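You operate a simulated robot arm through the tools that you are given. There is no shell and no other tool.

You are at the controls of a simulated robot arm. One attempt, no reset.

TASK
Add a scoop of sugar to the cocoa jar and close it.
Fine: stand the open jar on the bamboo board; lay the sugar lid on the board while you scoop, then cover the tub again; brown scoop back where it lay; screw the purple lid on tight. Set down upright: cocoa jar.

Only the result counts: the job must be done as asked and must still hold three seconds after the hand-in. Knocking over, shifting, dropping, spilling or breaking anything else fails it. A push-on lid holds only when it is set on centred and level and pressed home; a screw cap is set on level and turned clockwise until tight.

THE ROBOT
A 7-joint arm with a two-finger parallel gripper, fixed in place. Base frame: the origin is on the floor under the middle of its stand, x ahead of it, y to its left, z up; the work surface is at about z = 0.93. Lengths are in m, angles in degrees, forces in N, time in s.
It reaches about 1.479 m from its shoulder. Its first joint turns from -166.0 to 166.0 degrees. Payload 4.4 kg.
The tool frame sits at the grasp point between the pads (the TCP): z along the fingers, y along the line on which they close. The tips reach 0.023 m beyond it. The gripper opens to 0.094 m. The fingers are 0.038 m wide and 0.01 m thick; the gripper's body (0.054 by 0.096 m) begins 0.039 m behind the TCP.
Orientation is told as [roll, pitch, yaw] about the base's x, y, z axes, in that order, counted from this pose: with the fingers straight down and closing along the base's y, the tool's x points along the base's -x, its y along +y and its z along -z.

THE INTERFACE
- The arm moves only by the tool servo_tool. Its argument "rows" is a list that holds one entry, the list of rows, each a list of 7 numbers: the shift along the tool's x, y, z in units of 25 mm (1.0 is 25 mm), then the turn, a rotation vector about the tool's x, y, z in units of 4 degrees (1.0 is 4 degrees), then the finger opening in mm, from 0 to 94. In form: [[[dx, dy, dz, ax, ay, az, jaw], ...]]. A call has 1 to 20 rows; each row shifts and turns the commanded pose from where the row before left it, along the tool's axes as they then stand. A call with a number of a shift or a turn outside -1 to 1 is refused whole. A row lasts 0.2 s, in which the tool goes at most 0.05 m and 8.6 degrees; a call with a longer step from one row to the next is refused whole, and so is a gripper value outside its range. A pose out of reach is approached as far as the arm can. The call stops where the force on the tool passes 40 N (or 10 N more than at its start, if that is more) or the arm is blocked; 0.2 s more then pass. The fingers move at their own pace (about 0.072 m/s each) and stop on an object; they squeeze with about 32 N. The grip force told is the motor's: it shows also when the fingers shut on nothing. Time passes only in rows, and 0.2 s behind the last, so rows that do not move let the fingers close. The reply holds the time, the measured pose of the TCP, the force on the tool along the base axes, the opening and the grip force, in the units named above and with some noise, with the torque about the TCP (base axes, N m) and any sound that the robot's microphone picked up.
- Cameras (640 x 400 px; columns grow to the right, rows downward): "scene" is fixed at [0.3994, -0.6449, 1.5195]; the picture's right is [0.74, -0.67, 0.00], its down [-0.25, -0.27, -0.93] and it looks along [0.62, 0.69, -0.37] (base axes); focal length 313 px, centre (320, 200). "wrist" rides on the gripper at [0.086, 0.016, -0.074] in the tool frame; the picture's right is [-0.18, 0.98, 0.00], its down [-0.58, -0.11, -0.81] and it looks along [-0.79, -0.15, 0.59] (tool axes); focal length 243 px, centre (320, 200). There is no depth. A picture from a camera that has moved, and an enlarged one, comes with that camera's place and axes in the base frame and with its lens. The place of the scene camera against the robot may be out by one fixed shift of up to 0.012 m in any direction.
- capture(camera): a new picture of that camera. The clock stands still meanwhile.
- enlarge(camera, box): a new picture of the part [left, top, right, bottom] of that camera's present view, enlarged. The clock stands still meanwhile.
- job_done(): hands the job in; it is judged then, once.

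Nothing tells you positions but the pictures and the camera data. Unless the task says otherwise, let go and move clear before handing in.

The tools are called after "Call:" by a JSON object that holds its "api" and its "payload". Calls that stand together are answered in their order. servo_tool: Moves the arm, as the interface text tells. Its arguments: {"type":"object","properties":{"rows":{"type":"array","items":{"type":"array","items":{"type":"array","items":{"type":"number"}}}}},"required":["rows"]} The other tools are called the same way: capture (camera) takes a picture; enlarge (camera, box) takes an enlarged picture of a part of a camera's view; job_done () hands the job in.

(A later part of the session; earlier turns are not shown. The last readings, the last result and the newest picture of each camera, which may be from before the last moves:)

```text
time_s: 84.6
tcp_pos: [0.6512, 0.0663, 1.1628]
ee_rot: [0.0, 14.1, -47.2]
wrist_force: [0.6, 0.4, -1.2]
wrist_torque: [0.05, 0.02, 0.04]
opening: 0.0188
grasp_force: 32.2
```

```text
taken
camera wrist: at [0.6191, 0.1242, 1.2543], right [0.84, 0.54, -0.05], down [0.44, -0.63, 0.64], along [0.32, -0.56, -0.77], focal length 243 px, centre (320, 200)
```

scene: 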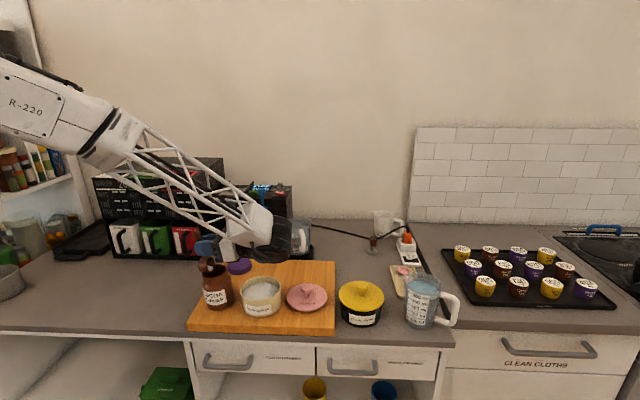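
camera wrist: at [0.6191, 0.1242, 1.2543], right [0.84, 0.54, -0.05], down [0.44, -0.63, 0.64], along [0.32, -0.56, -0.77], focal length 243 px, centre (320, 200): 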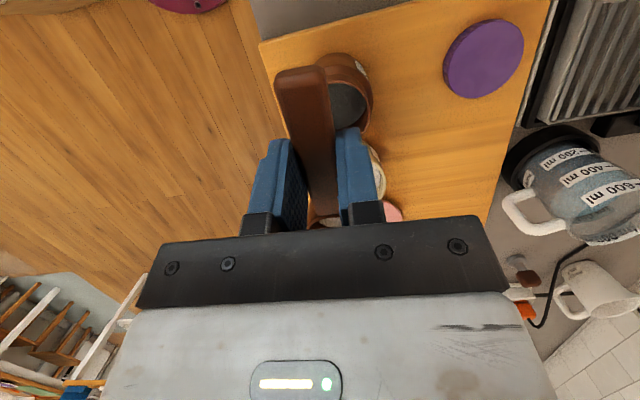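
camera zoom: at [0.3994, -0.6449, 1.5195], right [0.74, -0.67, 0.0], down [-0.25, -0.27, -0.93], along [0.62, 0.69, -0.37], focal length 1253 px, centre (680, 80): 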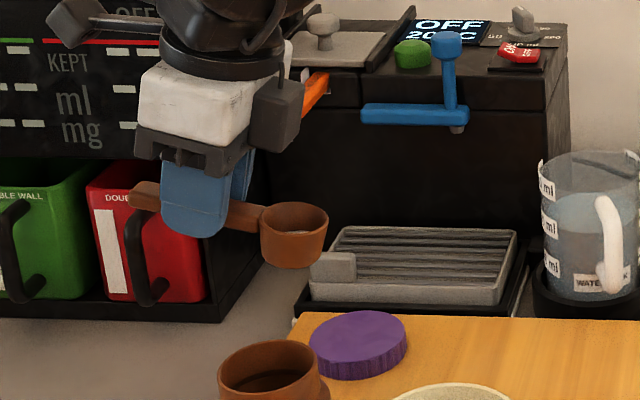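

Call:
{"api": "enlarge", "payload": {"camera": "scene", "box": [225, 220, 265, 255]}}

Call:
{"api": "enlarge", "payload": {"camera": "wrist", "box": [280, 40, 420, 230]}}

```text
11.43 times, centred on (245, 238) of scene
camera zoom: at [0.3994, -0.6449, 1.5195], right [0.74, -0.67, 0.0], down [-0.25, -0.27, -0.93], along [0.62, 0.69, -0.37], focal length 3581 px, centre (1177, -229)
```

zoom: 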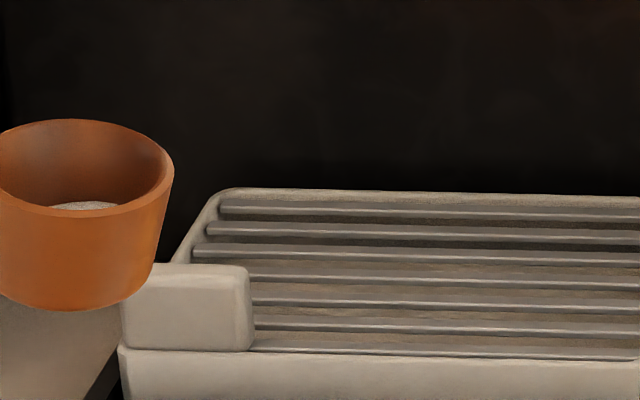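

```text
2.11 times, centred on (350, 135) of wrist
camera zoom: at [0.6191, 0.1242, 1.2543], right [0.84, 0.54, -0.05], down [0.44, -0.63, 0.64], along [0.32, -0.56, -0.77], focal length 511 px, centre (257, 337)
```

zoom: 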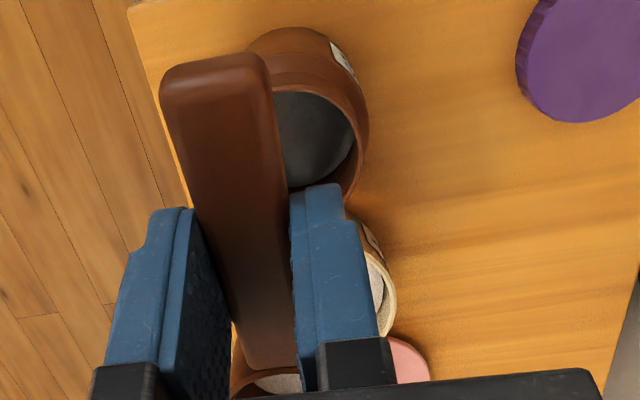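

Roughly 10 to 20% of the sugar is still in the bowl. I'll level the scoop, centre the bowl over the jar, and prepare to pour the rest by rolling about the handle.

Call:
{"api": "servo_tool", "payload": {"rows": [[[0, 0, 0, 0, -1, 0, 5], [0, 0, 0, 0, -1, 0, 5], [0.36, 0.076, 0.339, 0, 0, 0, 5], [0.36, 0.076, 0.339, 0, 0, 0, 5], [0.36, 0.076, 0.339, 0, 0, 0, 5], [0.36, 0.076, 0.339, 0, 0, 0, 5], [0, 0, 0, 0, 0, 0, 5]]]}}

Call:
{"api": "enlarge", "payload": {"camera": "scene", "box": [170, 200, 290, 300]}}

Call:
{"api": "capture", "payload": {"camera": "wrist"}}

```text
time_s: 86.2
tcp_pos: [0.6301, 0.1014, 1.1324]
ee_rot: [0.0, 6.0, -47.2]
wrist_force: [-0.7, -0.2, -0.7]
wrist_torque: [0.03, 0.0, -0.02]
opening: 0.0191
grasp_force: 31.8
```

```text
4.00 times, centred on (230, 250) of scene
camera zoom: at [0.3994, -0.6449, 1.5195], right [0.74, -0.67, 0.0], down [-0.25, -0.27, -0.93], along [0.62, 0.69, -0.37], focal length 1253 px, centre (680, 0)
```

zoom: 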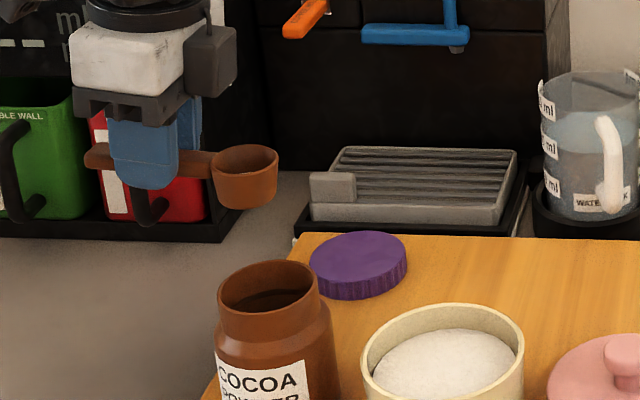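

```text
taken
camera wrist: at [0.5895, 0.1693, 1.2144], right [0.85, 0.53, -0.02], down [0.37, -0.56, 0.74], along [0.38, -0.63, -0.67], focal length 243 px, centre (320, 200)
```

wrist: 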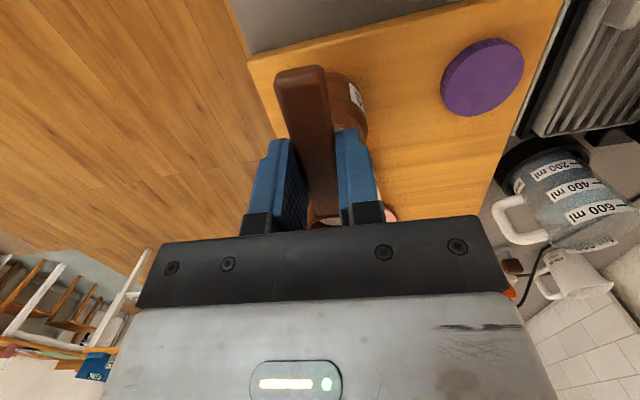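

The bowl is centred over the jar to within about 2 mm. Rolling about the handle to 40°, then checking.

Call:
{"api": "servo_tool", "payload": {"rows": [[[0, 0, 0, -0.5, 0, 0, 5], [0, 0, 0, -1, 0, 0, 5], [0, 0, 0, -1, 0, 0, 5], [0, 0, 0, -1, 0, 0, 5], [0, 0, 0, -1, 0, 0, 5], [0, 0, 0, -1, 0, 0, 5], [0, 0, 0, -1, 0, 0, 5], [0, 0, 0, -1, 0, 0, 5], [0, 0, 0, -1, 0, 0, 5], [0, 0, 0, -1, 0, 0, 5], [0, 0, 0, -0.5, 0, 0, 5], [0, 0, 0, 0, 0, 0, 5]]]}}

Call:
{"api": "enlarge", "payload": {"camera": "scene", "box": [170, 200, 290, 300]}}

Call:
{"api": "capture", "payload": {"camera": "wrist"}}

Call:
{"api": "capture", "payload": {"camera": "scene"}}

```text
time_s: 88.8
tcp_pos: [0.6288, 0.1006, 1.1329]
ee_rot: [39.9, 6.1, -47.2]
wrist_force: [0.0, -0.1, -0.3]
wrist_torque: [0.02, -0.01, -0.01]
opening: 0.019
grasp_force: 31.5
```

```text
4.00 times, centred on (230, 250) of scene
camera zoom: at [0.3994, -0.6449, 1.5195], right [0.74, -0.67, 0.0], down [-0.25, -0.27, -0.93], along [0.62, 0.69, -0.37], focal length 1253 px, centre (680, 0)
```

zoom: 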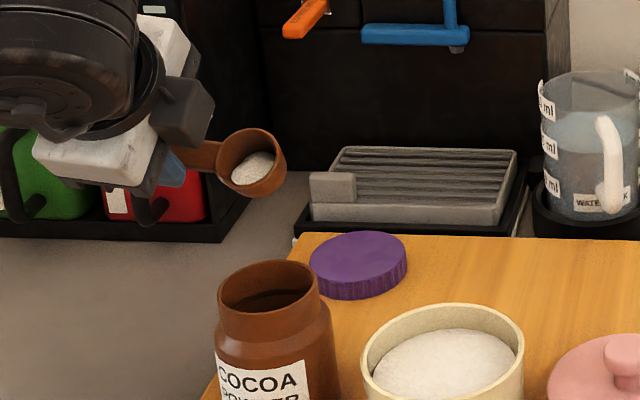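

```text
taken
camera wrist: at [0.5513, 0.1328, 1.2076], right [0.72, 0.33, 0.61], down [-0.01, -0.88, 0.48], along [0.69, -0.35, -0.63], focal length 243 px, centre (320, 200)
```

wrist: 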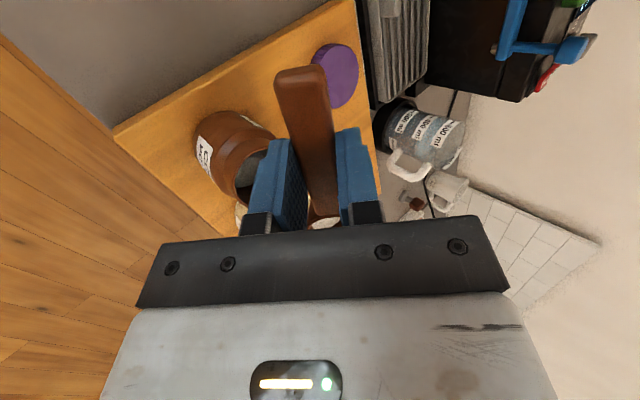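

```text
taken
```

scene: 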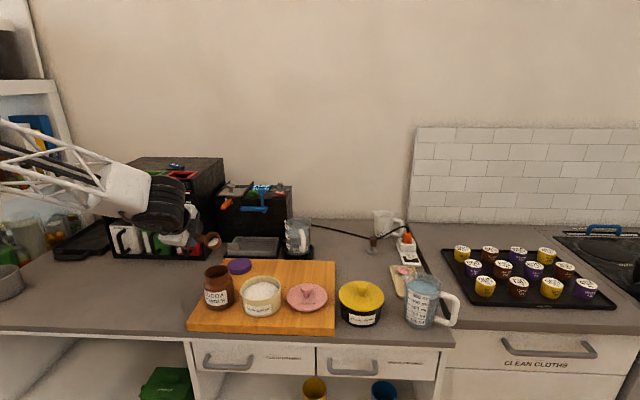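

Rolling works well within reach, and the residual sugar is visible in the bowl. I'll lower about 33 mm toward the jar mouth, then continue the roll in small steps.

Call:
{"api": "servo_tool", "payload": {"rows": [[[-0.046, -0.281, 0.335, 0, 0, 0, 5], [-0.046, -0.281, 0.335, 0, 0, 0, 5], [-0.046, -0.281, 0.335, 0, 0, 0, 5], [0, 0, 0, -1, 0, 0, 5], [0, 0, 0, -1, 0, 0, 5], [0, 0, 0, -1, 0, 0, 5], [0, 0, 0, -1, 0, 0, 5], [0, 0, 0, 0, 0, 0, 5]]]}}

Call:
{"api": "enlarge", "payload": {"camera": "scene", "box": [170, 200, 290, 300]}}

```text
time_s: 90.6
tcp_pos: [0.6296, 0.1016, 1.0991]
ee_rot: [56.1, 6.0, -47.2]
wrist_force: [1.1, 0.8, -0.8]
wrist_torque: [0.04, 0.07, 0.0]
opening: 0.019
grasp_force: 32.3
```

```text
4.00 times, centred on (230, 250) of scene
camera zoom: at [0.3994, -0.6449, 1.5195], right [0.74, -0.67, 0.0], down [-0.25, -0.27, -0.93], along [0.62, 0.69, -0.37], focal length 1253 px, centre (680, 0)
```

zoom: 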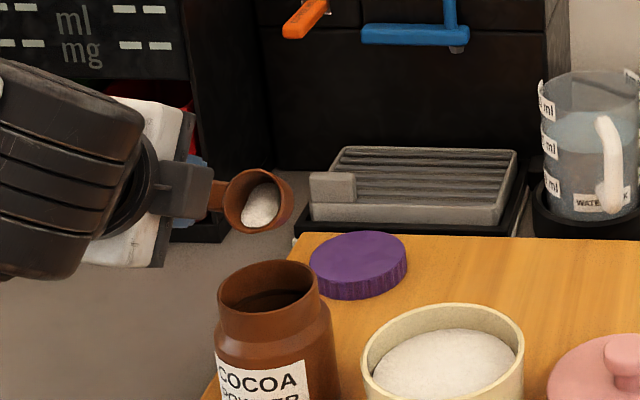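

Alignment over the mouth is good. Continuing the roll.

Call:
{"api": "servo_tool", "payload": {"rows": [[[0, 0, 0, -1, 0, 0, 5], [0, 0, 0, -1, 0, 0, 5], [0, 0, 0, -1, 0, 0, 5], [0, 0, 0, -1, 0, 0, 5], [0, 0, 0, 0, 0, 0, 5]]]}}

Call:
{"api": "enlarge", "payload": {"camera": "scene", "box": [170, 200, 290, 300]}}

```text
time_s: 91.8
tcp_pos: [0.6306, 0.0999, 1.1002]
ee_rot: [72.1, 6.1, -47.2]
wrist_force: [-0.5, 0.0, -0.7]
wrist_torque: [-0.01, 0.02, -0.01]
opening: 0.0192
grasp_force: 32.1
```

```text
4.00 times, centred on (230, 250) of scene
camera zoom: at [0.3994, -0.6449, 1.5195], right [0.74, -0.67, 0.0], down [-0.25, -0.27, -0.93], along [0.62, 0.69, -0.37], focal length 1253 px, centre (680, 0)
```

zoom: 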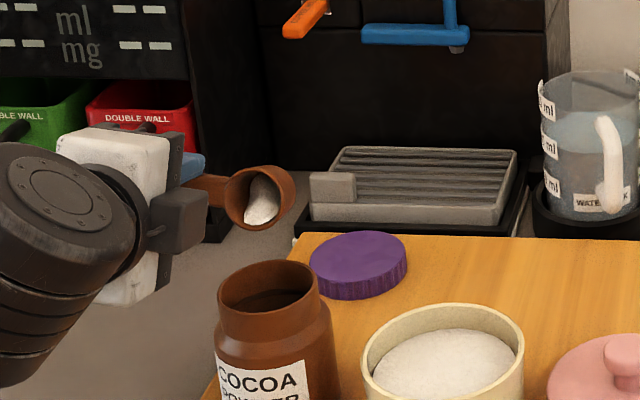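

Call:
{"api": "capture", "payload": {"camera": "scene"}}

Call:
{"api": "capture", "payload": {"camera": "wrist"}}

```text
taken
```

scene: 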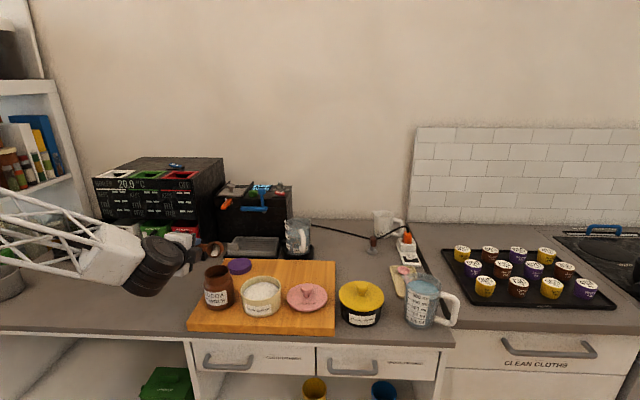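

```text
taken
camera wrist: at [0.5268, 0.1145, 1.1459], right [0.41, 0.0, 0.91], down [-0.18, -0.98, 0.08], along [0.89, -0.2, -0.41], focal length 243 px, centre (320, 200)
```

wrist: 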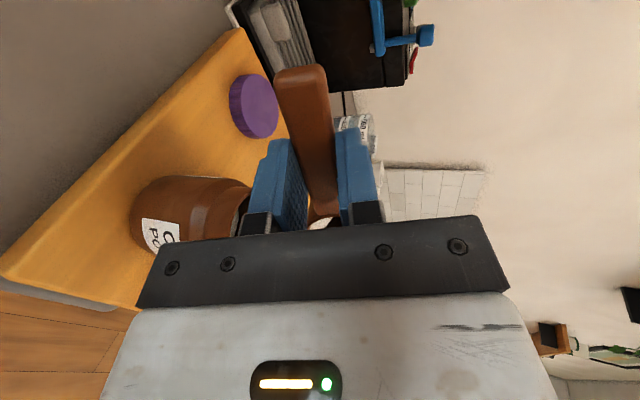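

The arm is comfortable. Continuing the roll in small steps, checking reach each time.

Call:
{"api": "servo_tool", "payload": {"rows": [[[0, 0, 0, -1, 0, 0, 5], [0, 0, 0, -1, 0, 0, 5], [0, 0, 0, 0, 0, 0, 5]]]}}

Call:
{"api": "servo_tool", "payload": {"rows": [[[0, 0, 0, -1, 0, 0, 5], [0, 0, 0, -1, 0, 0, 5], [0, 0, 0, 0, 0, 0, 5]]]}}

Call:
{"api": "enlarge", "payload": {"camera": "scene", "box": [170, 200, 290, 300]}}

```text
time_s: 92.6
tcp_pos: [0.6304, 0.1007, 1.0998]
ee_rot: [80.0, 6.2, -47.2]
wrist_force: [-0.5, 0.2, -1.2]
wrist_torque: [0.02, 0.04, -0.01]
opening: 0.0188
grasp_force: 32.3
```

```text
time_s: 93.4
tcp_pos: [0.6297, 0.1011, 1.0995]
ee_rot: [88.0, 6.1, -47.2]
wrist_force: [-0.4, -0.8, -0.4]
wrist_torque: [0.03, 0.01, 0.01]
opening: 0.0187
grasp_force: 31.5
```

```text
4.00 times, centred on (230, 250) of scene
camera zoom: at [0.3994, -0.6449, 1.5195], right [0.74, -0.67, 0.0], down [-0.25, -0.27, -0.93], along [0.62, 0.69, -0.37], focal length 1253 px, centre (680, 0)
```

zoom: 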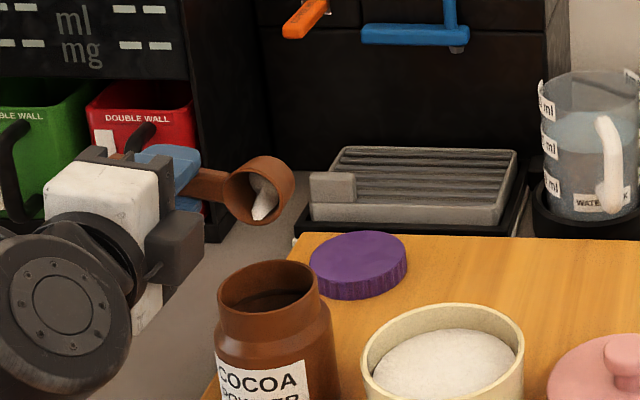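

Call:
{"api": "servo_tool", "payload": {"rows": [[[0, 0, 0, -1, 0, 0, 5], [0, 0, 0, -1, 0, 0, 5], [0, 0, 0, 0, 0, 0, 5]]]}}

Call:
{"api": "servo_tool", "payload": {"rows": [[[0, 0, 0, -1, 0, 0, 5], [0, 0, 0, 0, 0, 0, 5], [0, 0, 0, 0, 0, 0, 5]]]}}

Call:
{"api": "enlarge", "payload": {"camera": "scene", "box": [170, 200, 290, 300]}}

Call:
{"api": "capture", "payload": {"camera": "scene"}}

```text
time_s: 94.2
tcp_pos: [0.6292, 0.1008, 1.1009]
ee_rot: [96.0, 6.2, -47.2]
wrist_force: [-0.5, 0.7, -0.3]
wrist_torque: [0.01, -0.01, 0.0]
opening: 0.0189
grasp_force: 32.4
```

```text
time_s: 95.0
tcp_pos: [0.6298, 0.1003, 1.0994]
ee_rot: [100.0, 6.1, -47.1]
wrist_force: [-0.1, -1.2, -0.4]
wrist_torque: [0.0, 0.06, -0.01]
opening: 0.0189
grasp_force: 31.8
```

```text
4.00 times, centred on (230, 250) of scene
camera zoom: at [0.3994, -0.6449, 1.5195], right [0.74, -0.67, 0.0], down [-0.25, -0.27, -0.93], along [0.62, 0.69, -0.37], focal length 1253 px, centre (680, 0)
```

zoom: 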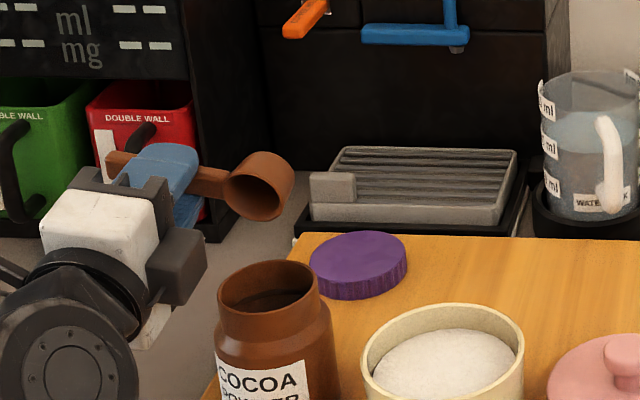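

```text
taken
```

scene: 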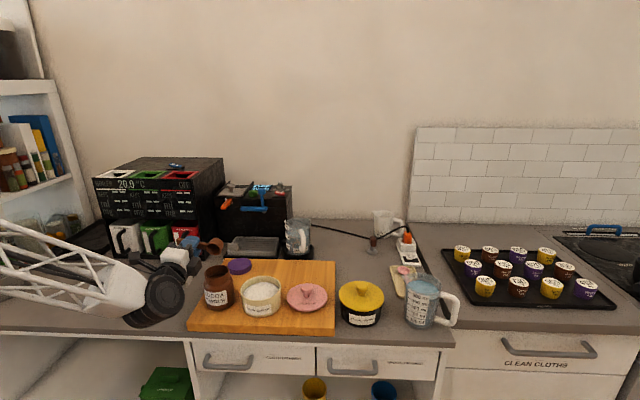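

The bowl is now empty, with nothing on the board. I'll raise and roll back to upright.

Call:
{"api": "servo_tool", "payload": {"rows": [[[0, 0.5, 0.1, 0, 0, 0, 5], [0, 0.6, 0.1, 0, 0, 0, 5], [0, 0, 0, 1, 0, 0, 5], [0, 0, 0, 1, 0, 0, 5], [0, 0, 0, 1, 0, 0, 5], [0, 0, 0, 1, 0, 0, 5], [0, 0, 0, 1, 0, 0, 5], [0, 0, 0, 1, 0, 0, 5], [0, 0, 0, 1, 0, 0, 5], [0, 0, 0, 1, 0, 0, 5], [0, 0, 0, 1, 0, 0, 5], [0, 0, 0, 1, 0, 0, 5], [0, 0, 0, 1, 0, 0, 5], [0, 0, 0, 1, 0, 0, 5], [0, 0, 0, 1, 0, 0, 5], [0, 0, 0, 1, 0, 0, 5], [0, 0, 0, 1, 0, 0, 5], [0, 0, 0, 1, 0, 0, 5], [0, 0, 0, 1, 0, 0, 5], [0, 0, 0, 1, 0, 0, 5]]]}}

Call:
{"api": "servo_tool", "payload": {"rows": [[[0, 0, 0, 1, 0, 0, 5], [0, 0, 0, 1, 0, 0, 5], [0, 0, 0, 1, 0, 0, 5], [0, 0, 0, 1, 0, 0, 5], [0, 0, 0, 1, 0, 0, 5], [0, 0, 0, 1, 0, 0, 5], [0, 0, 0, 1, 0, 0, 5], [0, 0, 0, 0, 0, 0, 5]]]}}

Call:
{"api": "enlarge", "payload": {"camera": "scene", "box": [170, 190, 290, 290]}}

Call:
{"api": "capture", "payload": {"camera": "wrist"}}

```text
time_s: 99.2
tcp_pos: [0.6316, 0.0989, 1.129]
ee_rot: [27.9, 6.1, -47.2]
wrist_force: [-0.4, 0.3, -0.3]
wrist_torque: [0.02, 0.06, -0.03]
opening: 0.019
grasp_force: 32.2
```

```text
time_s: 101.0
tcp_pos: [0.6324, 0.0991, 1.1287]
ee_rot: [0.0, 6.1, -47.2]
wrist_force: [0.8, -0.2, -0.5]
wrist_torque: [0.02, -0.01, -0.02]
opening: 0.0187
grasp_force: 31.5
```

```text
4.00 times, centred on (230, 240) of scene
camera zoom: at [0.3994, -0.6449, 1.5195], right [0.74, -0.67, 0.0], down [-0.25, -0.27, -0.93], along [0.62, 0.69, -0.37], focal length 1253 px, centre (680, 40)
```

zoom: 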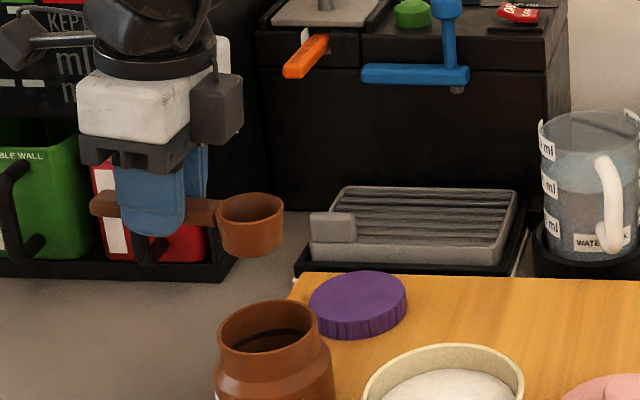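

```text
taken
camera wrist: at [0.5917, 0.166, 1.2096], right [0.85, 0.53, -0.02], down [0.37, -0.56, 0.74], along [0.38, -0.63, -0.67], focal length 243 px, centre (320, 200)
```

wrist: 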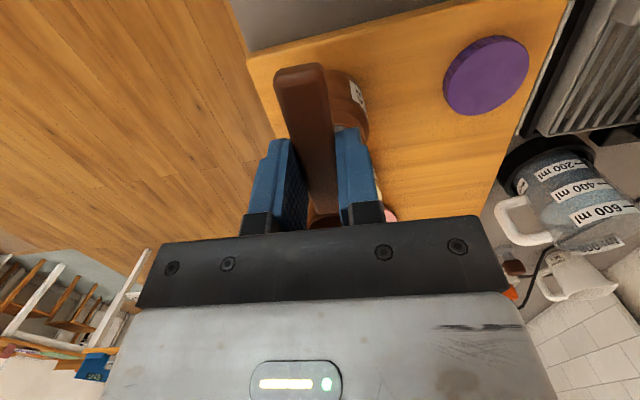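

The scoop slid about 19 mm in the grip, so I'll compensate when returning it. Moving back above its original spot.

Call:
{"api": "servo_tool", "payload": {"rows": [[[-0.753, 0.51, -0.079, 0, 0, 0, 5], [-0.753, 0.51, -0.079, 0, 0, 0, 5], [-0.753, 0.51, -0.079, 0, 0, 0, 5], [-0.753, 0.51, -0.079, 0, 0, 0, 5], [-0.753, 0.51, -0.079, 0, 0, 0, 5], [-0.753, 0.51, -0.079, 0, 0, 0, 5], [-0.753, 0.51, -0.079, 0, 0, 0, 5], [-0.753, 0.51, -0.079, 0, 0, 0, 5], [-0.753, 0.51, -0.079, 0, 0, 0, 5], [-0.753, 0.51, -0.079, 0, 0, 0, 5], [-0.753, 0.51, -0.079, 0, 0, 0, 5], [0, 0, 0, 0, 0, 0, 5]]]}}

Call:
{"api": "enlarge", "payload": {"camera": "scene", "box": [240, 210, 340, 300]}}

Call:
{"api": "enlarge", "payload": {"camera": "scene", "box": [180, 250, 260, 320]}}

```text
time_s: 103.6
tcp_pos: [0.8776, 0.0431, 1.1274]
ee_rot: [0.1, 6.2, -47.2]
wrist_force: [0.6, 0.3, -1.9]
wrist_torque: [0.04, 0.03, 0.01]
opening: 0.0193
grasp_force: 31.8
```

```text
4.44 times, centred on (290, 255) of scene
camera zoom: at [0.3994, -0.6449, 1.5195], right [0.74, -0.67, 0.0], down [-0.25, -0.27, -0.93], along [0.62, 0.69, -0.37], focal length 1392 px, centre (453, -44)
```

zoom: 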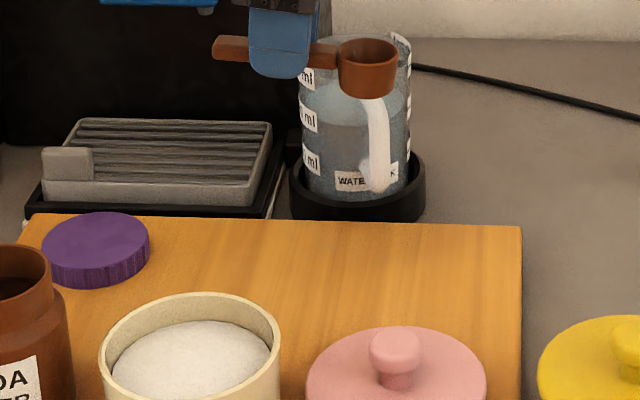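

```text
5.71 times, centred on (220, 285) of scene
camera zoom: at [0.3994, -0.6449, 1.5195], right [0.74, -0.67, 0.0], down [-0.25, -0.27, -0.93], along [0.62, 0.69, -0.37], focal length 1790 px, centre (891, -286)
```

zoom: 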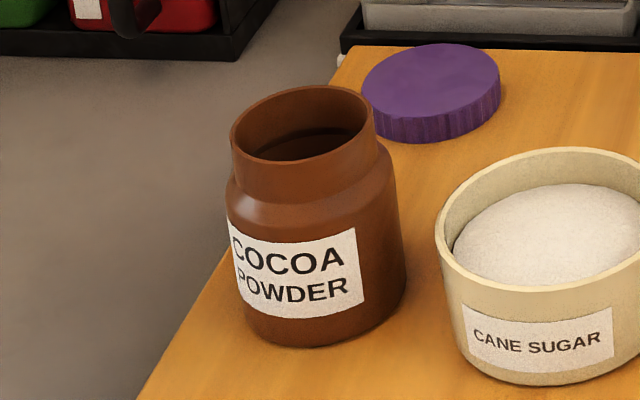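

The board is clean and the jar is fine. Lowering the scoop toward its spot.

Call:
{"api": "servo_tool", "payload": {"rows": [[[-0.0675, -0.03, 0.631, 0, 0, 0, 5], [-0.0675, -0.03, 0.631, 0, 0, 0, 5], [-0.0675, 0, 0.631, 0, 0, 0, 5], [-0.0675, 0, 0.631, 0, 0, 0, 5], [-0.0675, 0, 0.631, 0, 0, 0, 5], [-0.0675, 0, 0.631, 0, 0, 0, 5], [-0.0675, 0, 0.631, 0, 0, 0, 5], [-0.0675, 0, 0.631, 0, 0, 0, 5], [0, 0, 0, 0, 0, 0, 5]]]}}

Call:
{"api": "enlarge", "payload": {"camera": "scene", "box": [240, 230, 340, 300]}}

```text
time_s: 105.6
tcp_pos: [0.8761, 0.0412, 1.0008]
ee_rot: [0.0, 6.1, -47.2]
wrist_force: [0.4, 0.5, -0.7]
wrist_torque: [0.02, -0.01, -0.02]
opening: 0.0189
grasp_force: 31.8
```

```text
5.71 times, centred on (290, 265) of scene
camera zoom: at [0.3994, -0.6449, 1.5195], right [0.74, -0.67, 0.0], down [-0.25, -0.27, -0.93], along [0.62, 0.69, -0.37], focal length 1790 px, centre (491, -171)
```

zoom: 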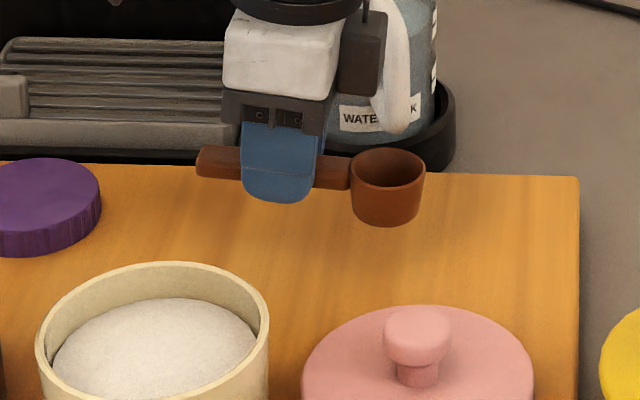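

The bowl is about 7 mm short of its original spot along the handle. I'll correct that while descending.

Call:
{"api": "servo_tool", "payload": {"rows": [[[-0.1, 0.04, 0.27, 0, 0, 0, 5], [-0.1, 0.04, 0.27, 0, 0, 0, 5], [-0.1, 0.04, 0.27, 0, 0, 0, 5], [-0.1, 0.04, 0.27, 0, 0, 0, 5], [0, 0, 0, 0, 0, 0, 5]]]}}

Call:
{"api": "enlarge", "payload": {"camera": "scene", "box": [240, 230, 340, 300]}}

```text
time_s: 106.8
tcp_pos: [0.8838, 0.0383, 0.9722]
ee_rot: [0.1, 6.1, -47.2]
wrist_force: [-0.1, -0.1, 0.2]
wrist_torque: [0.02, 0.01, 0.01]
opening: 0.0187
grasp_force: 32.0
```

```text
5.71 times, centred on (290, 265) of scene
camera zoom: at [0.3994, -0.6449, 1.5195], right [0.74, -0.67, 0.0], down [-0.25, -0.27, -0.93], along [0.62, 0.69, -0.37], focal length 1790 px, centre (491, -171)
```

zoom: 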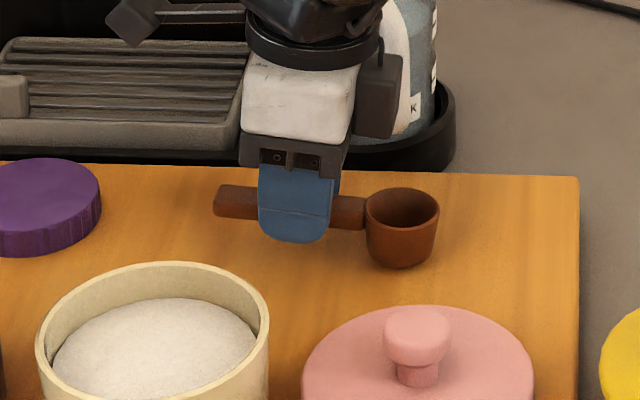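

Call:
{"api": "servo_tool", "payload": {"rows": [[[-0.006, 0, 0.06, 0, 0, 0, 5], [-0.006, 0, 0.06, 0, 0, 0, 5], [0, 0, 0, 0, 0, 0, 5]]]}}

Call:
{"api": "servo_tool", "payload": {"rows": [[[-0.005, 0, 0.05, 0, 0, 0, 5], [0, 0, 0, 0, 0, 0, 5]]]}}

Call:
{"api": "enlarge", "payload": {"camera": "scene", "box": [240, 230, 340, 300]}}

```text
time_s: 107.6
tcp_pos: [0.8843, 0.0379, 0.9692]
ee_rot: [0.0, 6.0, -47.2]
wrist_force: [0.7, -0.5, 1.2]
wrist_torque: [-0.07, -0.05, -0.01]
opening: 0.019
grasp_force: 32.2
```

```text
time_s: 108.2
tcp_pos: [0.8835, 0.039, 0.9691]
ee_rot: [0.0, 6.1, -47.2]
wrist_force: [0.7, 0.1, 9.2]
wrist_torque: [-0.47, -0.46, 0.02]
opening: 0.0189
grasp_force: 32.1
```

```text
5.71 times, centred on (290, 265) of scene
camera zoom: at [0.3994, -0.6449, 1.5195], right [0.74, -0.67, 0.0], down [-0.25, -0.27, -0.93], along [0.62, 0.69, -0.37], focal length 1790 px, centre (491, -171)
```

zoom: 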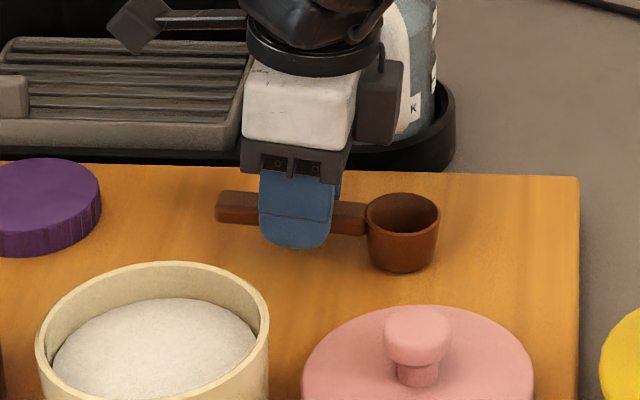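

Contact at 9 N, but the scoop is tilted about 4° bowl-down. I'll level it, then set it flat.

Call:
{"api": "servo_tool", "payload": {"rows": [[[0.005, 0, -0.05, 0, 0, 0, 5], [0, 0, 0, 0, -1.0, 0, 5], [0, 0, 0, 0, 0, 0, 5]]]}}

Call:
{"api": "enlarge", "payload": {"camera": "scene", "box": [240, 230, 340, 300]}}

```text
time_s: 109.0
tcp_pos: [0.8843, 0.0368, 0.9691]
ee_rot: [0.0, 2.0, -47.3]
wrist_force: [1.4, 0.0, -1.5]
wrist_torque: [0.02, 0.05, 0.0]
opening: 0.019
grasp_force: 31.8
```

```text
5.71 times, centred on (290, 265) of scene
camera zoom: at [0.3994, -0.6449, 1.5195], right [0.74, -0.67, 0.0], down [-0.25, -0.27, -0.93], along [0.62, 0.69, -0.37], focal length 1790 px, centre (491, -171)
```

zoom: 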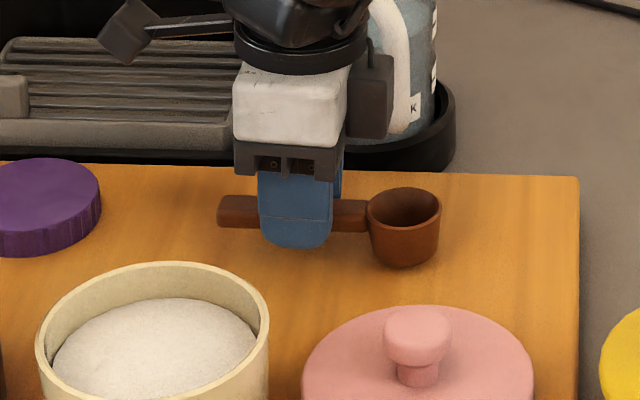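

Call:
{"api": "servo_tool", "payload": {"rows": [[[0, 0, 0.06, 0, -0.25, 0, 5], [0, 0, 0.06, 0, 0, 0, 5], [0, 0, 0, 0, 0, 0, 5]]]}}

Call:
{"api": "servo_tool", "payload": {"rows": [[[0, 0, 0.05, 0, 0, 0, 5], [0, 0, 0, 0, 0, 0, 5]]]}}

Call:
{"api": "servo_tool", "payload": {"rows": [[[0, 0, 0.05, 0, 0, 0, 5], [0, 0, 0, 0, 0, 0, 5]]]}}

Call:
{"api": "enlarge", "payload": {"camera": "scene", "box": [240, 230, 340, 300]}}

```text
time_s: 109.8
tcp_pos: [0.8824, 0.0386, 0.9669]
ee_rot: [0.1, 1.1, -47.2]
wrist_force: [-0.9, 0.3, -0.9]
wrist_torque: [0.05, 0.02, 0.0]
opening: 0.0191
grasp_force: 32.4
```

```text
time_s: 110.4
tcp_pos: [0.8832, 0.0372, 0.9636]
ee_rot: [0.0, 1.1, -47.2]
wrist_force: [-0.4, 0.3, -0.7]
wrist_torque: [0.04, -0.01, -0.01]
opening: 0.0193
grasp_force: 32.1
```

```text
time_s: 111.0
tcp_pos: [0.8836, 0.039, 0.964]
ee_rot: [0.0, 1.2, -47.3]
wrist_force: [-0.1, 0.2, 0.0]
wrist_torque: [-0.03, 0.05, -0.04]
opening: 0.0189
grasp_force: 31.9
```

```text
5.71 times, centred on (290, 265) of scene
camera zoom: at [0.3994, -0.6449, 1.5195], right [0.74, -0.67, 0.0], down [-0.25, -0.27, -0.93], along [0.62, 0.69, -0.37], focal length 1790 px, centre (491, -171)
```

zoom: 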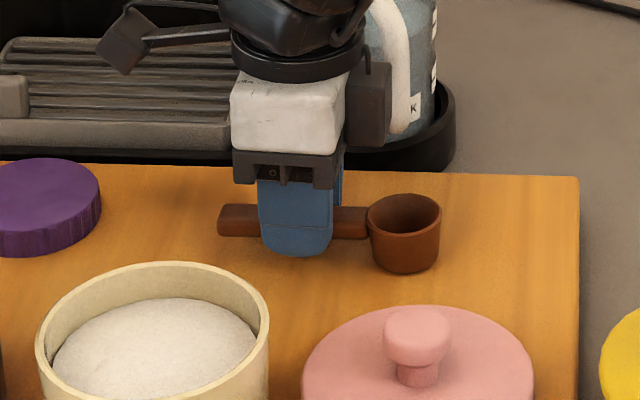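

Call:
{"api": "servo_tool", "payload": {"rows": [[[0, 0, 0.05, 0, 0, 0, 5], [0, 0, 0, 0, 0, 0, 5]]]}}

Call:
{"api": "servo_tool", "payload": {"rows": [[[0, 0, 0.05, 0, 0, 0, 5], [0, 0, 0, 0, 0, 0, 5]]]}}

```text
time_s: 111.6
tcp_pos: [0.8839, 0.038, 0.9641]
ee_rot: [-0.1, 1.2, -47.2]
wrist_force: [-0.4, -2.3, 8.3]
wrist_torque: [-0.26, -0.19, -0.03]
opening: 0.0192
grasp_force: 32.0
```

```text
time_s: 112.2
tcp_pos: [0.8843, 0.0386, 0.9622]
ee_rot: [0.1, 1.1, -47.3]
wrist_force: [-0.5, 1.1, 21.2]
wrist_torque: [-0.52, -0.52, 0.0]
opening: 0.0193
grasp_force: 31.9
```

The scoop is down with near-flat contact. I'll relieve the pressure and release slowly.

Call:
{"api": "servo_tool", "payload": {"rows": [[[0, 0, -0.05, 0, 0.2, 0, 5], [0, 0, 0, 0, 0, 0, 5], [0, 0, 0, 0, 0, 0, 24], [0, 0, 0, 0, 0, 0, 30], [0, 0, 0, 0, 0, 0, 40], [0, 0, 0, 0, 0, 0, 60], [0, 0, 0, 0, 0, 0, 60]]]}}

Call:
{"api": "enlarge", "payload": {"camera": "scene", "box": [240, 230, 340, 300]}}

```text
time_s: 113.8
tcp_pos: [0.8836, 0.0385, 0.9623]
ee_rot: [-0.1, 1.9, -47.2]
wrist_force: [0.6, 0.2, 0.8]
wrist_torque: [-0.02, 0.0, -0.05]
opening: 0.06
grasp_force: 0.0
```

```text
5.71 times, centred on (290, 265) of scene
camera zoom: at [0.3994, -0.6449, 1.5195], right [0.74, -0.67, 0.0], down [-0.25, -0.27, -0.93], along [0.62, 0.69, -0.37], focal length 1790 px, centre (491, -171)
```

zoom: 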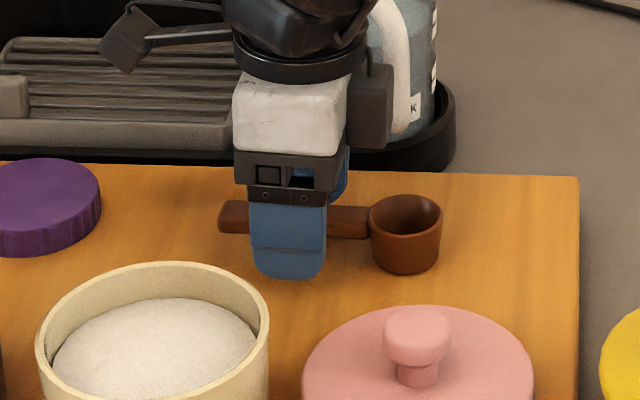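

The scoop stands back in its place. I'll rise, straighten the gripper to yaw 0, and go back for the pink lid.

Call:
{"api": "servo_tool", "payload": {"rows": [[[0, 0, -0.3, 0, 0, 0, 60], [0, 0, -0.6, 0, 0, 0, 60], [0, 0, -0.9, 0, 0, 0, 60], [0, 0, -0.9, 0, 0, 0, 60], [0, 0, -0.9, 0, 0, 0, 60], [0, 0, -0.9, 0, 0, 0, 60], [0, 0, -0.9, 0, 0, 0, 60], [0, 0, -0.9, 0, -0.48, 0, 60], [0, 0, 0, 0, 0, 0, 60]]]}}

Call:
{"api": "servo_tool", "payload": {"rows": [[[0, 0, 0, 0, 0, -1, 70], [0, 0, 0, 0, 0, -1, 70], [0, 0, 0, 0, 0, -1, 70], [0, 0, 0, 0, 0, -1, 70], [0, 0, 0, 0, 0, -1, 70], [0, 0, 0, 0, 0, -1, 70], [0, 0, 0, 0, 0, -1, 70], [0, 0, 0, 0, 0, -1, 70], [0, 0, 0, 0, 0, -1, 70], [0, 0, 0, 0, 0, -1, 70], [0, 0, 0, 0, 0, -1, 70], [0, 0, 0, 0, 0, -0.8, 70], [0, 0, 0, 0, 0, 0, 70]]]}}

Call:
{"api": "capture", "payload": {"camera": "scene"}}

Call:
{"api": "capture", "payload": {"camera": "wrist"}}

```text
time_s: 115.8
tcp_pos: [0.8863, 0.0349, 1.1212]
ee_rot: [0.0, 0.0, -47.2]
wrist_force: [0.0, 0.4, 0.6]
wrist_torque: [0.0, -0.01, 0.03]
opening: 0.0599
grasp_force: 0.1
```

```text
time_s: 118.6
tcp_pos: [0.8873, 0.0346, 1.1199]
ee_rot: [-0.1, 0.0, 0.0]
wrist_force: [0.4, -0.1, 0.6]
wrist_torque: [-0.02, 0.01, 0.02]
opening: 0.0698
grasp_force: 0.0
```

```text
taken
```

scene: 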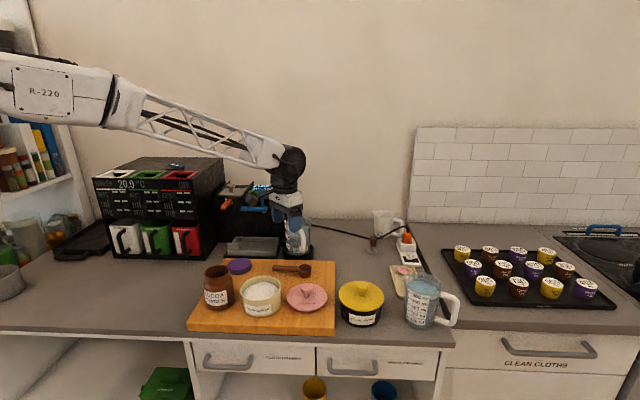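

```text
taken
camera wrist: at [0.801, 0.0494, 1.1929], right [0.18, 0.98, 0.0], down [0.58, -0.11, 0.81], along [0.79, -0.15, -0.59], focal length 243 px, centre (320, 200)
```

wrist: 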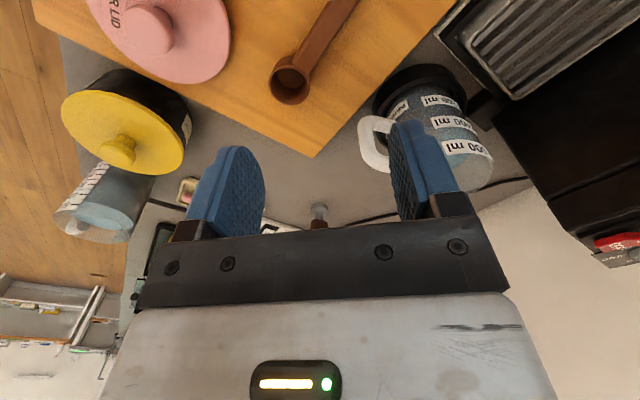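

Call:
{"api": "servo_tool", "payload": {"rows": [[[0.207, -0.767, 0, 0, 0, 0, 70], [0.207, -0.767, 0, 0, 0, 0, 70], [0.207, -0.767, 0, 0, 0, 0, 70], [0.207, -0.767, 0, 0, 0, 0, 70], [0.207, -0.767, 0, 0, 0, 0, 70], [0.207, -0.767, 0, 0, 0, 0, 70], [0.207, -0.767, 0, 0, 0, 0, 70], [0, 0, 0.6, 0, 0, 0, 70], [0, 0, 0.8, 0, 0, 0, 70], [0, 0, 0.8, 0, 0, 0, 70], [0, 0, 0.8, 0, 0, 0, 70], [0, 0, 0.6, 0, 0, 0, 70], [0, 0, 0, 0, 0, 0, 70]]]}}

Call:
{"api": "enlarge", "payload": {"camera": "wrist", "box": [220, 40, 420, 180]}}

```text
time_s: 121.4
tcp_pos: [0.8506, -0.1008, 1.0291]
ee_rot: [0.0, 0.0, 0.0]
wrist_force: [0.4, -0.8, -0.8]
wrist_torque: [-0.03, -0.04, 0.02]
opening: 0.0699
grasp_force: 0.0
```

```text
2.86 times, centred on (320, 110) of wrist
camera zoom: at [0.7649, -0.0859, 1.1019], right [0.18, 0.98, 0.0], down [0.58, -0.11, 0.81], along [0.79, -0.15, -0.59], focal length 693 px, centre (320, 457)
```

zoom: 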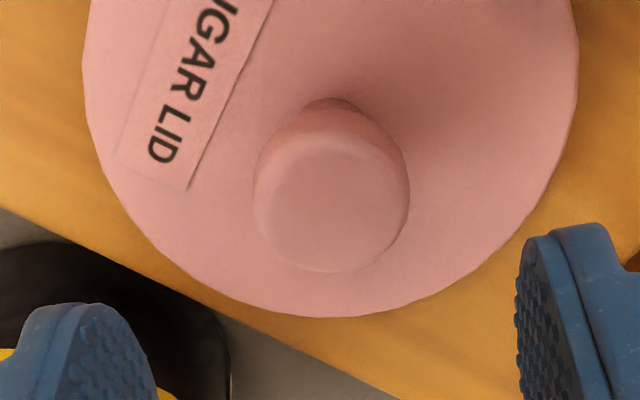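

The knob is centred. Descending to the same grip height (0.972) and closing.

Call:
{"api": "servo_tool", "payload": {"rows": [[[0, 0, 0.5, 0, 0, 0, 70], [0, 0, 0.5, 0, 0, 0, 70], [0, 0, 0.5, 0, 0, 0, 70], [0, 0, 0.5, 0, 0, 0, 70], [0, 0, 0.28, 0, 0, 0, 70], [0, 0, 0, 0, 0, 0, 70], [0, 0, 0, 0, 0, 0, 30], [0, 0, 0, 0, 0, 0, 10], [0, 0, 0, 0, 0, 0, 10], [0, 0, 0, 0, 0, 0, 10]]]}}

Call:
{"api": "capture", "payload": {"camera": "wrist"}}

```text
time_s: 123.6
tcp_pos: [0.8504, -0.0998, 0.9736]
ee_rot: [0.0, -0.1, 0.0]
wrist_force: [0.4, 0.0, -0.1]
wrist_torque: [-0.01, 0.01, -0.02]
opening: 0.0316
grasp_force: 32.2
```

```text
taken
camera wrist: at [0.7648, -0.0842, 1.0456], right [0.18, 0.98, 0.0], down [0.58, -0.11, 0.81], along [0.79, -0.15, -0.59], focal length 243 px, centre (320, 200)
```

wrist: 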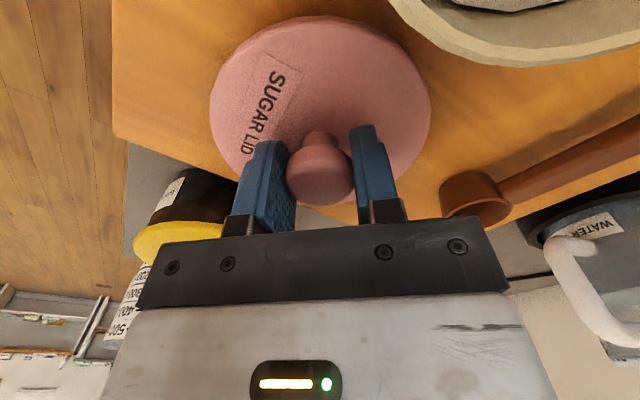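

Gripped exactly as before. Lifting and carrying the lid back over the tub.

Call:
{"api": "servo_tool", "payload": {"rows": [[[0, 0, -0.2, 0, 0, 0, 10], [0, 0, -0.5, 0, 0, 0, 10], [0, 0, -0.8, 0, 0, 0, 10], [0, 0, -0.8, 0, 0, 0, 10], [0, 0, -0.8, 0, 0, 0, 10], [0, 0, -0.8, 0, 0, 0, 10], [0, 0, -0.6, 0, 0, 0, 10], [0.59, 0.386, 0, 0, 0, 0, 10], [0.59, 0.386, 0, 0, 0, 0, 10], [0.59, 0.386, 0, 0, 0, 0, 10], [0.59, 0.386, 0, 0, 0, 0, 10], [0.59, 0.386, 0, 0, 0, 0, 10], [0.59, 0.386, 0, 0, 0, 0, 10], [0.6, 0.384, 0, 0, 0, 0, 10], [0, 0, 0, 0, 0, 0, 10]]]}}

Call:
{"api": "enlarge", "payload": {"camera": "scene", "box": [210, 230, 320, 320]}}

Call:
{"api": "capture", "payload": {"camera": "wrist"}}

```text
time_s: 126.8
tcp_pos: [0.7477, -0.0323, 1.0851]
ee_rot: [0.0, 0.0, 0.1]
wrist_force: [0.4, 0.5, -0.4]
wrist_torque: [0.0, 0.0, 0.0]
opening: 0.0314
grasp_force: 32.1
```

```text
4.44 times, centred on (265, 275) of scene
camera zoom: at [0.3994, -0.6449, 1.5195], right [0.74, -0.67, 0.0], down [-0.25, -0.27, -0.93], along [0.62, 0.69, -0.37], focal length 1392 px, centre (564, -133)
```

zoom: 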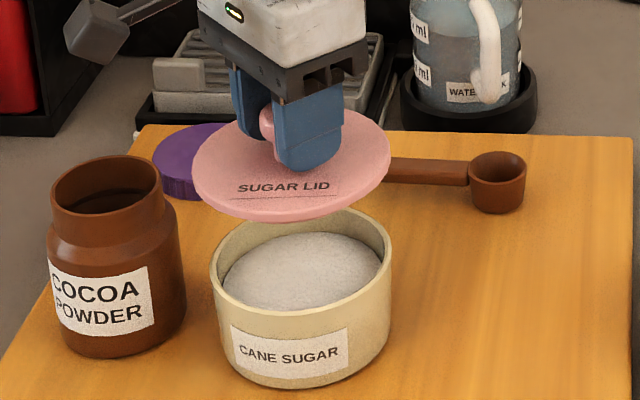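

```text
taken
camera wrist: at [0.6607, -0.0157, 1.1587], right [0.18, 0.98, 0.0], down [0.58, -0.11, 0.81], along [0.79, -0.15, -0.59], focal length 243 px, centre (320, 200)
```

wrist: 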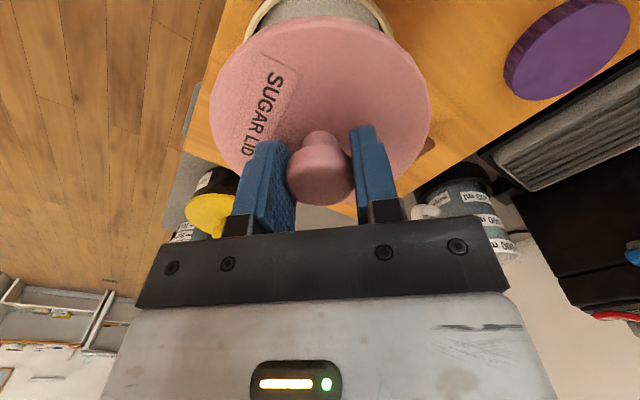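

Column alignment of lid and tub matches. Lowering to just above the rim.

Call:
{"api": "servo_tool", "payload": {"rows": [[[0, 0, 0.5, 0, 0, 0, 10], [0, 0, 0.5, 0, 0, 0, 10], [0, 0, 0.5, 0, 0, 0, 10], [0, 0, 0.5, 0, 0, 0, 10], [0, 0, 0, 0, 0, 0, 10]]]}}

Call:
{"api": "enlarge", "payload": {"camera": "scene", "box": [220, 240, 320, 320]}}

Call:
{"api": "capture", "payload": {"camera": "wrist"}}

```text
time_s: 128.0
tcp_pos: [0.7482, -0.0325, 1.0352]
ee_rot: [0.0, 0.0, 0.0]
wrist_force: [0.1, 0.6, -0.6]
wrist_torque: [0.01, 0.0, -0.02]
opening: 0.0319
grasp_force: 32.6
```

```text
5.00 times, centred on (270, 280) of scene
camera zoom: at [0.3994, -0.6449, 1.5195], right [0.74, -0.67, 0.0], down [-0.25, -0.27, -0.93], along [0.62, 0.69, -0.37], focal length 1567 px, centre (570, -200)
```

zoom: 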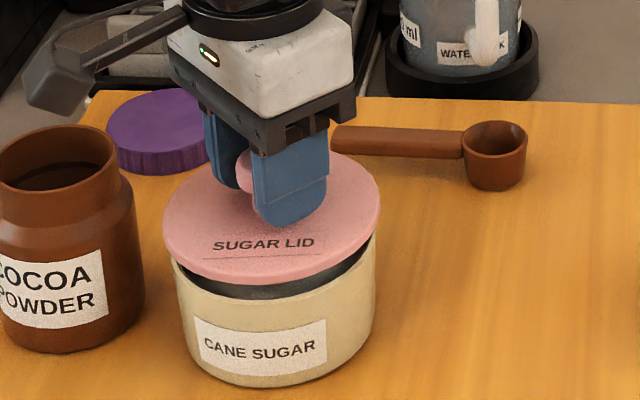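

```text
taken
camera wrist: at [0.661, -0.0169, 1.1088], right [0.18, 0.98, 0.0], down [0.58, -0.11, 0.81], along [0.79, -0.15, -0.59], focal length 243 px, centre (320, 200)
```

wrist: 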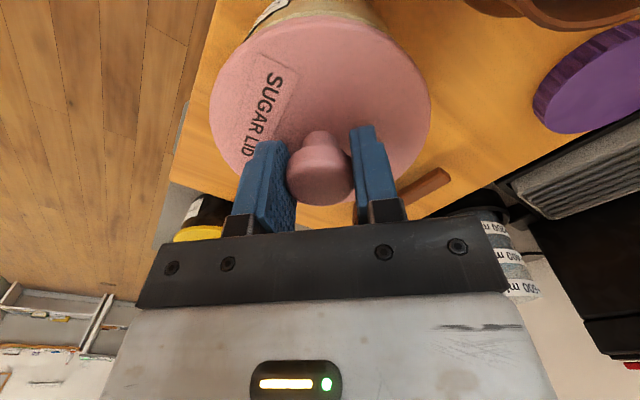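

The picture matches the one taken right after lift-off, so it's aligned. Lowering slowly onto the rim.

Call:
{"api": "servo_tool", "payload": {"rows": [[[0, 0, 0.1, 0, 0, 0, 10], [0, 0, 0.1, 0, 0, 0, 10], [0, 0, 0.1, 0, 0, 0, 10], [0, 0, 0.1, 0, 0, 0, 10], [0, 0, 0, 0, 0, 0, 10]]]}}

Call:
{"api": "servo_tool", "payload": {"rows": [[[0, 0, 0.06, 0, 0, 0, 10], [0, 0, 0.06, 0, 0, 0, 10], [0, 0, 0, 0, 0, 0, 10]]]}}

Call:
{"api": "enlarge", "payload": {"camera": "scene", "box": [220, 240, 320, 320]}}

```text
time_s: 129.2
tcp_pos: [0.7472, -0.0312, 1.0255]
ee_rot: [0.0, 0.0, -0.1]
wrist_force: [-0.3, 0.4, -0.9]
wrist_torque: [-0.01, 0.0, -0.02]
opening: 0.0316
grasp_force: 31.9
```

```text
time_s: 130.0
tcp_pos: [0.7466, -0.0326, 1.0238]
ee_rot: [0.0, 0.1, 0.1]
wrist_force: [0.2, -0.6, -1.6]
wrist_torque: [0.03, 0.01, -0.03]
opening: 0.0318
grasp_force: 31.6
```

```text
5.00 times, centred on (270, 280) of scene
camera zoom: at [0.3994, -0.6449, 1.5195], right [0.74, -0.67, 0.0], down [-0.25, -0.27, -0.93], along [0.62, 0.69, -0.37], focal length 1567 px, centre (570, -200)
```

zoom: 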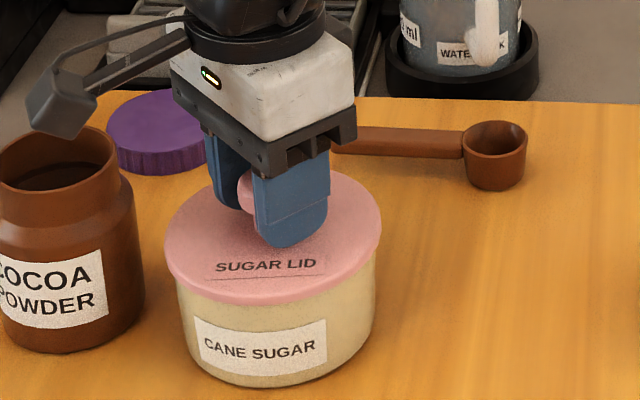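

Call:
{"api": "servo_tool", "payload": {"rows": [[[0, 0, 0.06, 0, 0, 0, 10], [0, 0, 0.06, 0, 0, 0, 10], [0, 0, 0, 0, 0, 0, 10]]]}}

Call:
{"api": "servo_tool", "payload": {"rows": [[[0, 0, 0.06, 0, 0, 0, 10], [0, 0, 0, 0, 0, 0, 10]]]}}

Call:
{"api": "servo_tool", "payload": {"rows": [[[0, 0, 0.06, 0, 0, 0, 10], [0, 0, 0, 0, 0, 0, 10]]]}}

```text
time_s: 130.8
tcp_pos: [0.7462, -0.0323, 1.0222]
ee_rot: [0.0, 0.0, 0.0]
wrist_force: [-0.9, 0.5, 7.1]
wrist_torque: [0.02, 0.23, -0.1]
opening: 0.0315
grasp_force: 32.2
```

```text
time_s: 131.4
tcp_pos: [0.7464, -0.032, 1.0204]
ee_rot: [0.1, -0.1, 0.0]
wrist_force: [-2.1, 4.9, 28.7]
wrist_torque: [0.04, -0.05, -0.18]
opening: 0.0318
grasp_force: 32.2
```

```text
time_s: 132.0
tcp_pos: [0.7464, -0.0317, 1.0179]
ee_rot: [0.1, -0.1, 0.0]
wrist_force: [5.3, 8.5, 29.1]
wrist_torque: [0.12, -0.1, -0.1]
opening: 0.0316
grasp_force: 31.8
```

The lid is sliding home under about 29 N. I'll press further until it stops.

Call:
{"api": "servo_tool", "payload": {"rows": [[[0, 0, 0.05, 0, 0, 0, 10], [0, 0, 0, 0, 0, 0, 10]]]}}

Call:
{"api": "enlarge", "payload": {"camera": "scene", "box": [220, 240, 320, 320]}}

```text
time_s: 132.7
tcp_pos: [0.7472, -0.0325, 1.0166]
ee_rot: [0.0, -0.1, 0.0]
wrist_force: [-0.2, -1.3, 3.0]
wrist_torque: [0.03, 0.11, 0.06]
opening: 0.0315
grasp_force: 32.0
stopped in row 2: the force on the tool passed its limit at 41 N (the readings are from after the stop); the commanded pose is now the measured one
```

```text
5.00 times, centred on (270, 280) of scene
camera zoom: at [0.3994, -0.6449, 1.5195], right [0.74, -0.67, 0.0], down [-0.25, -0.27, -0.93], along [0.62, 0.69, -0.37], focal length 1567 px, centre (570, -200)
```

zoom: 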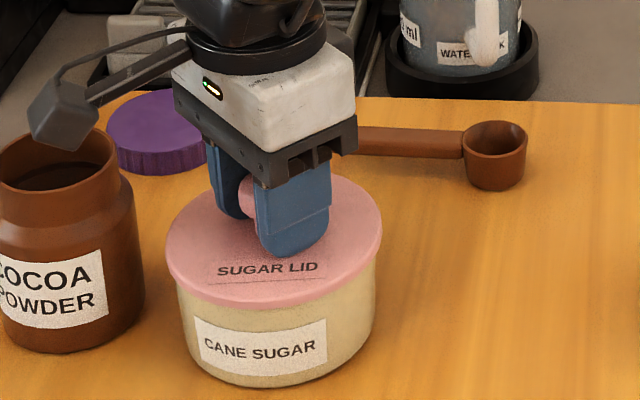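

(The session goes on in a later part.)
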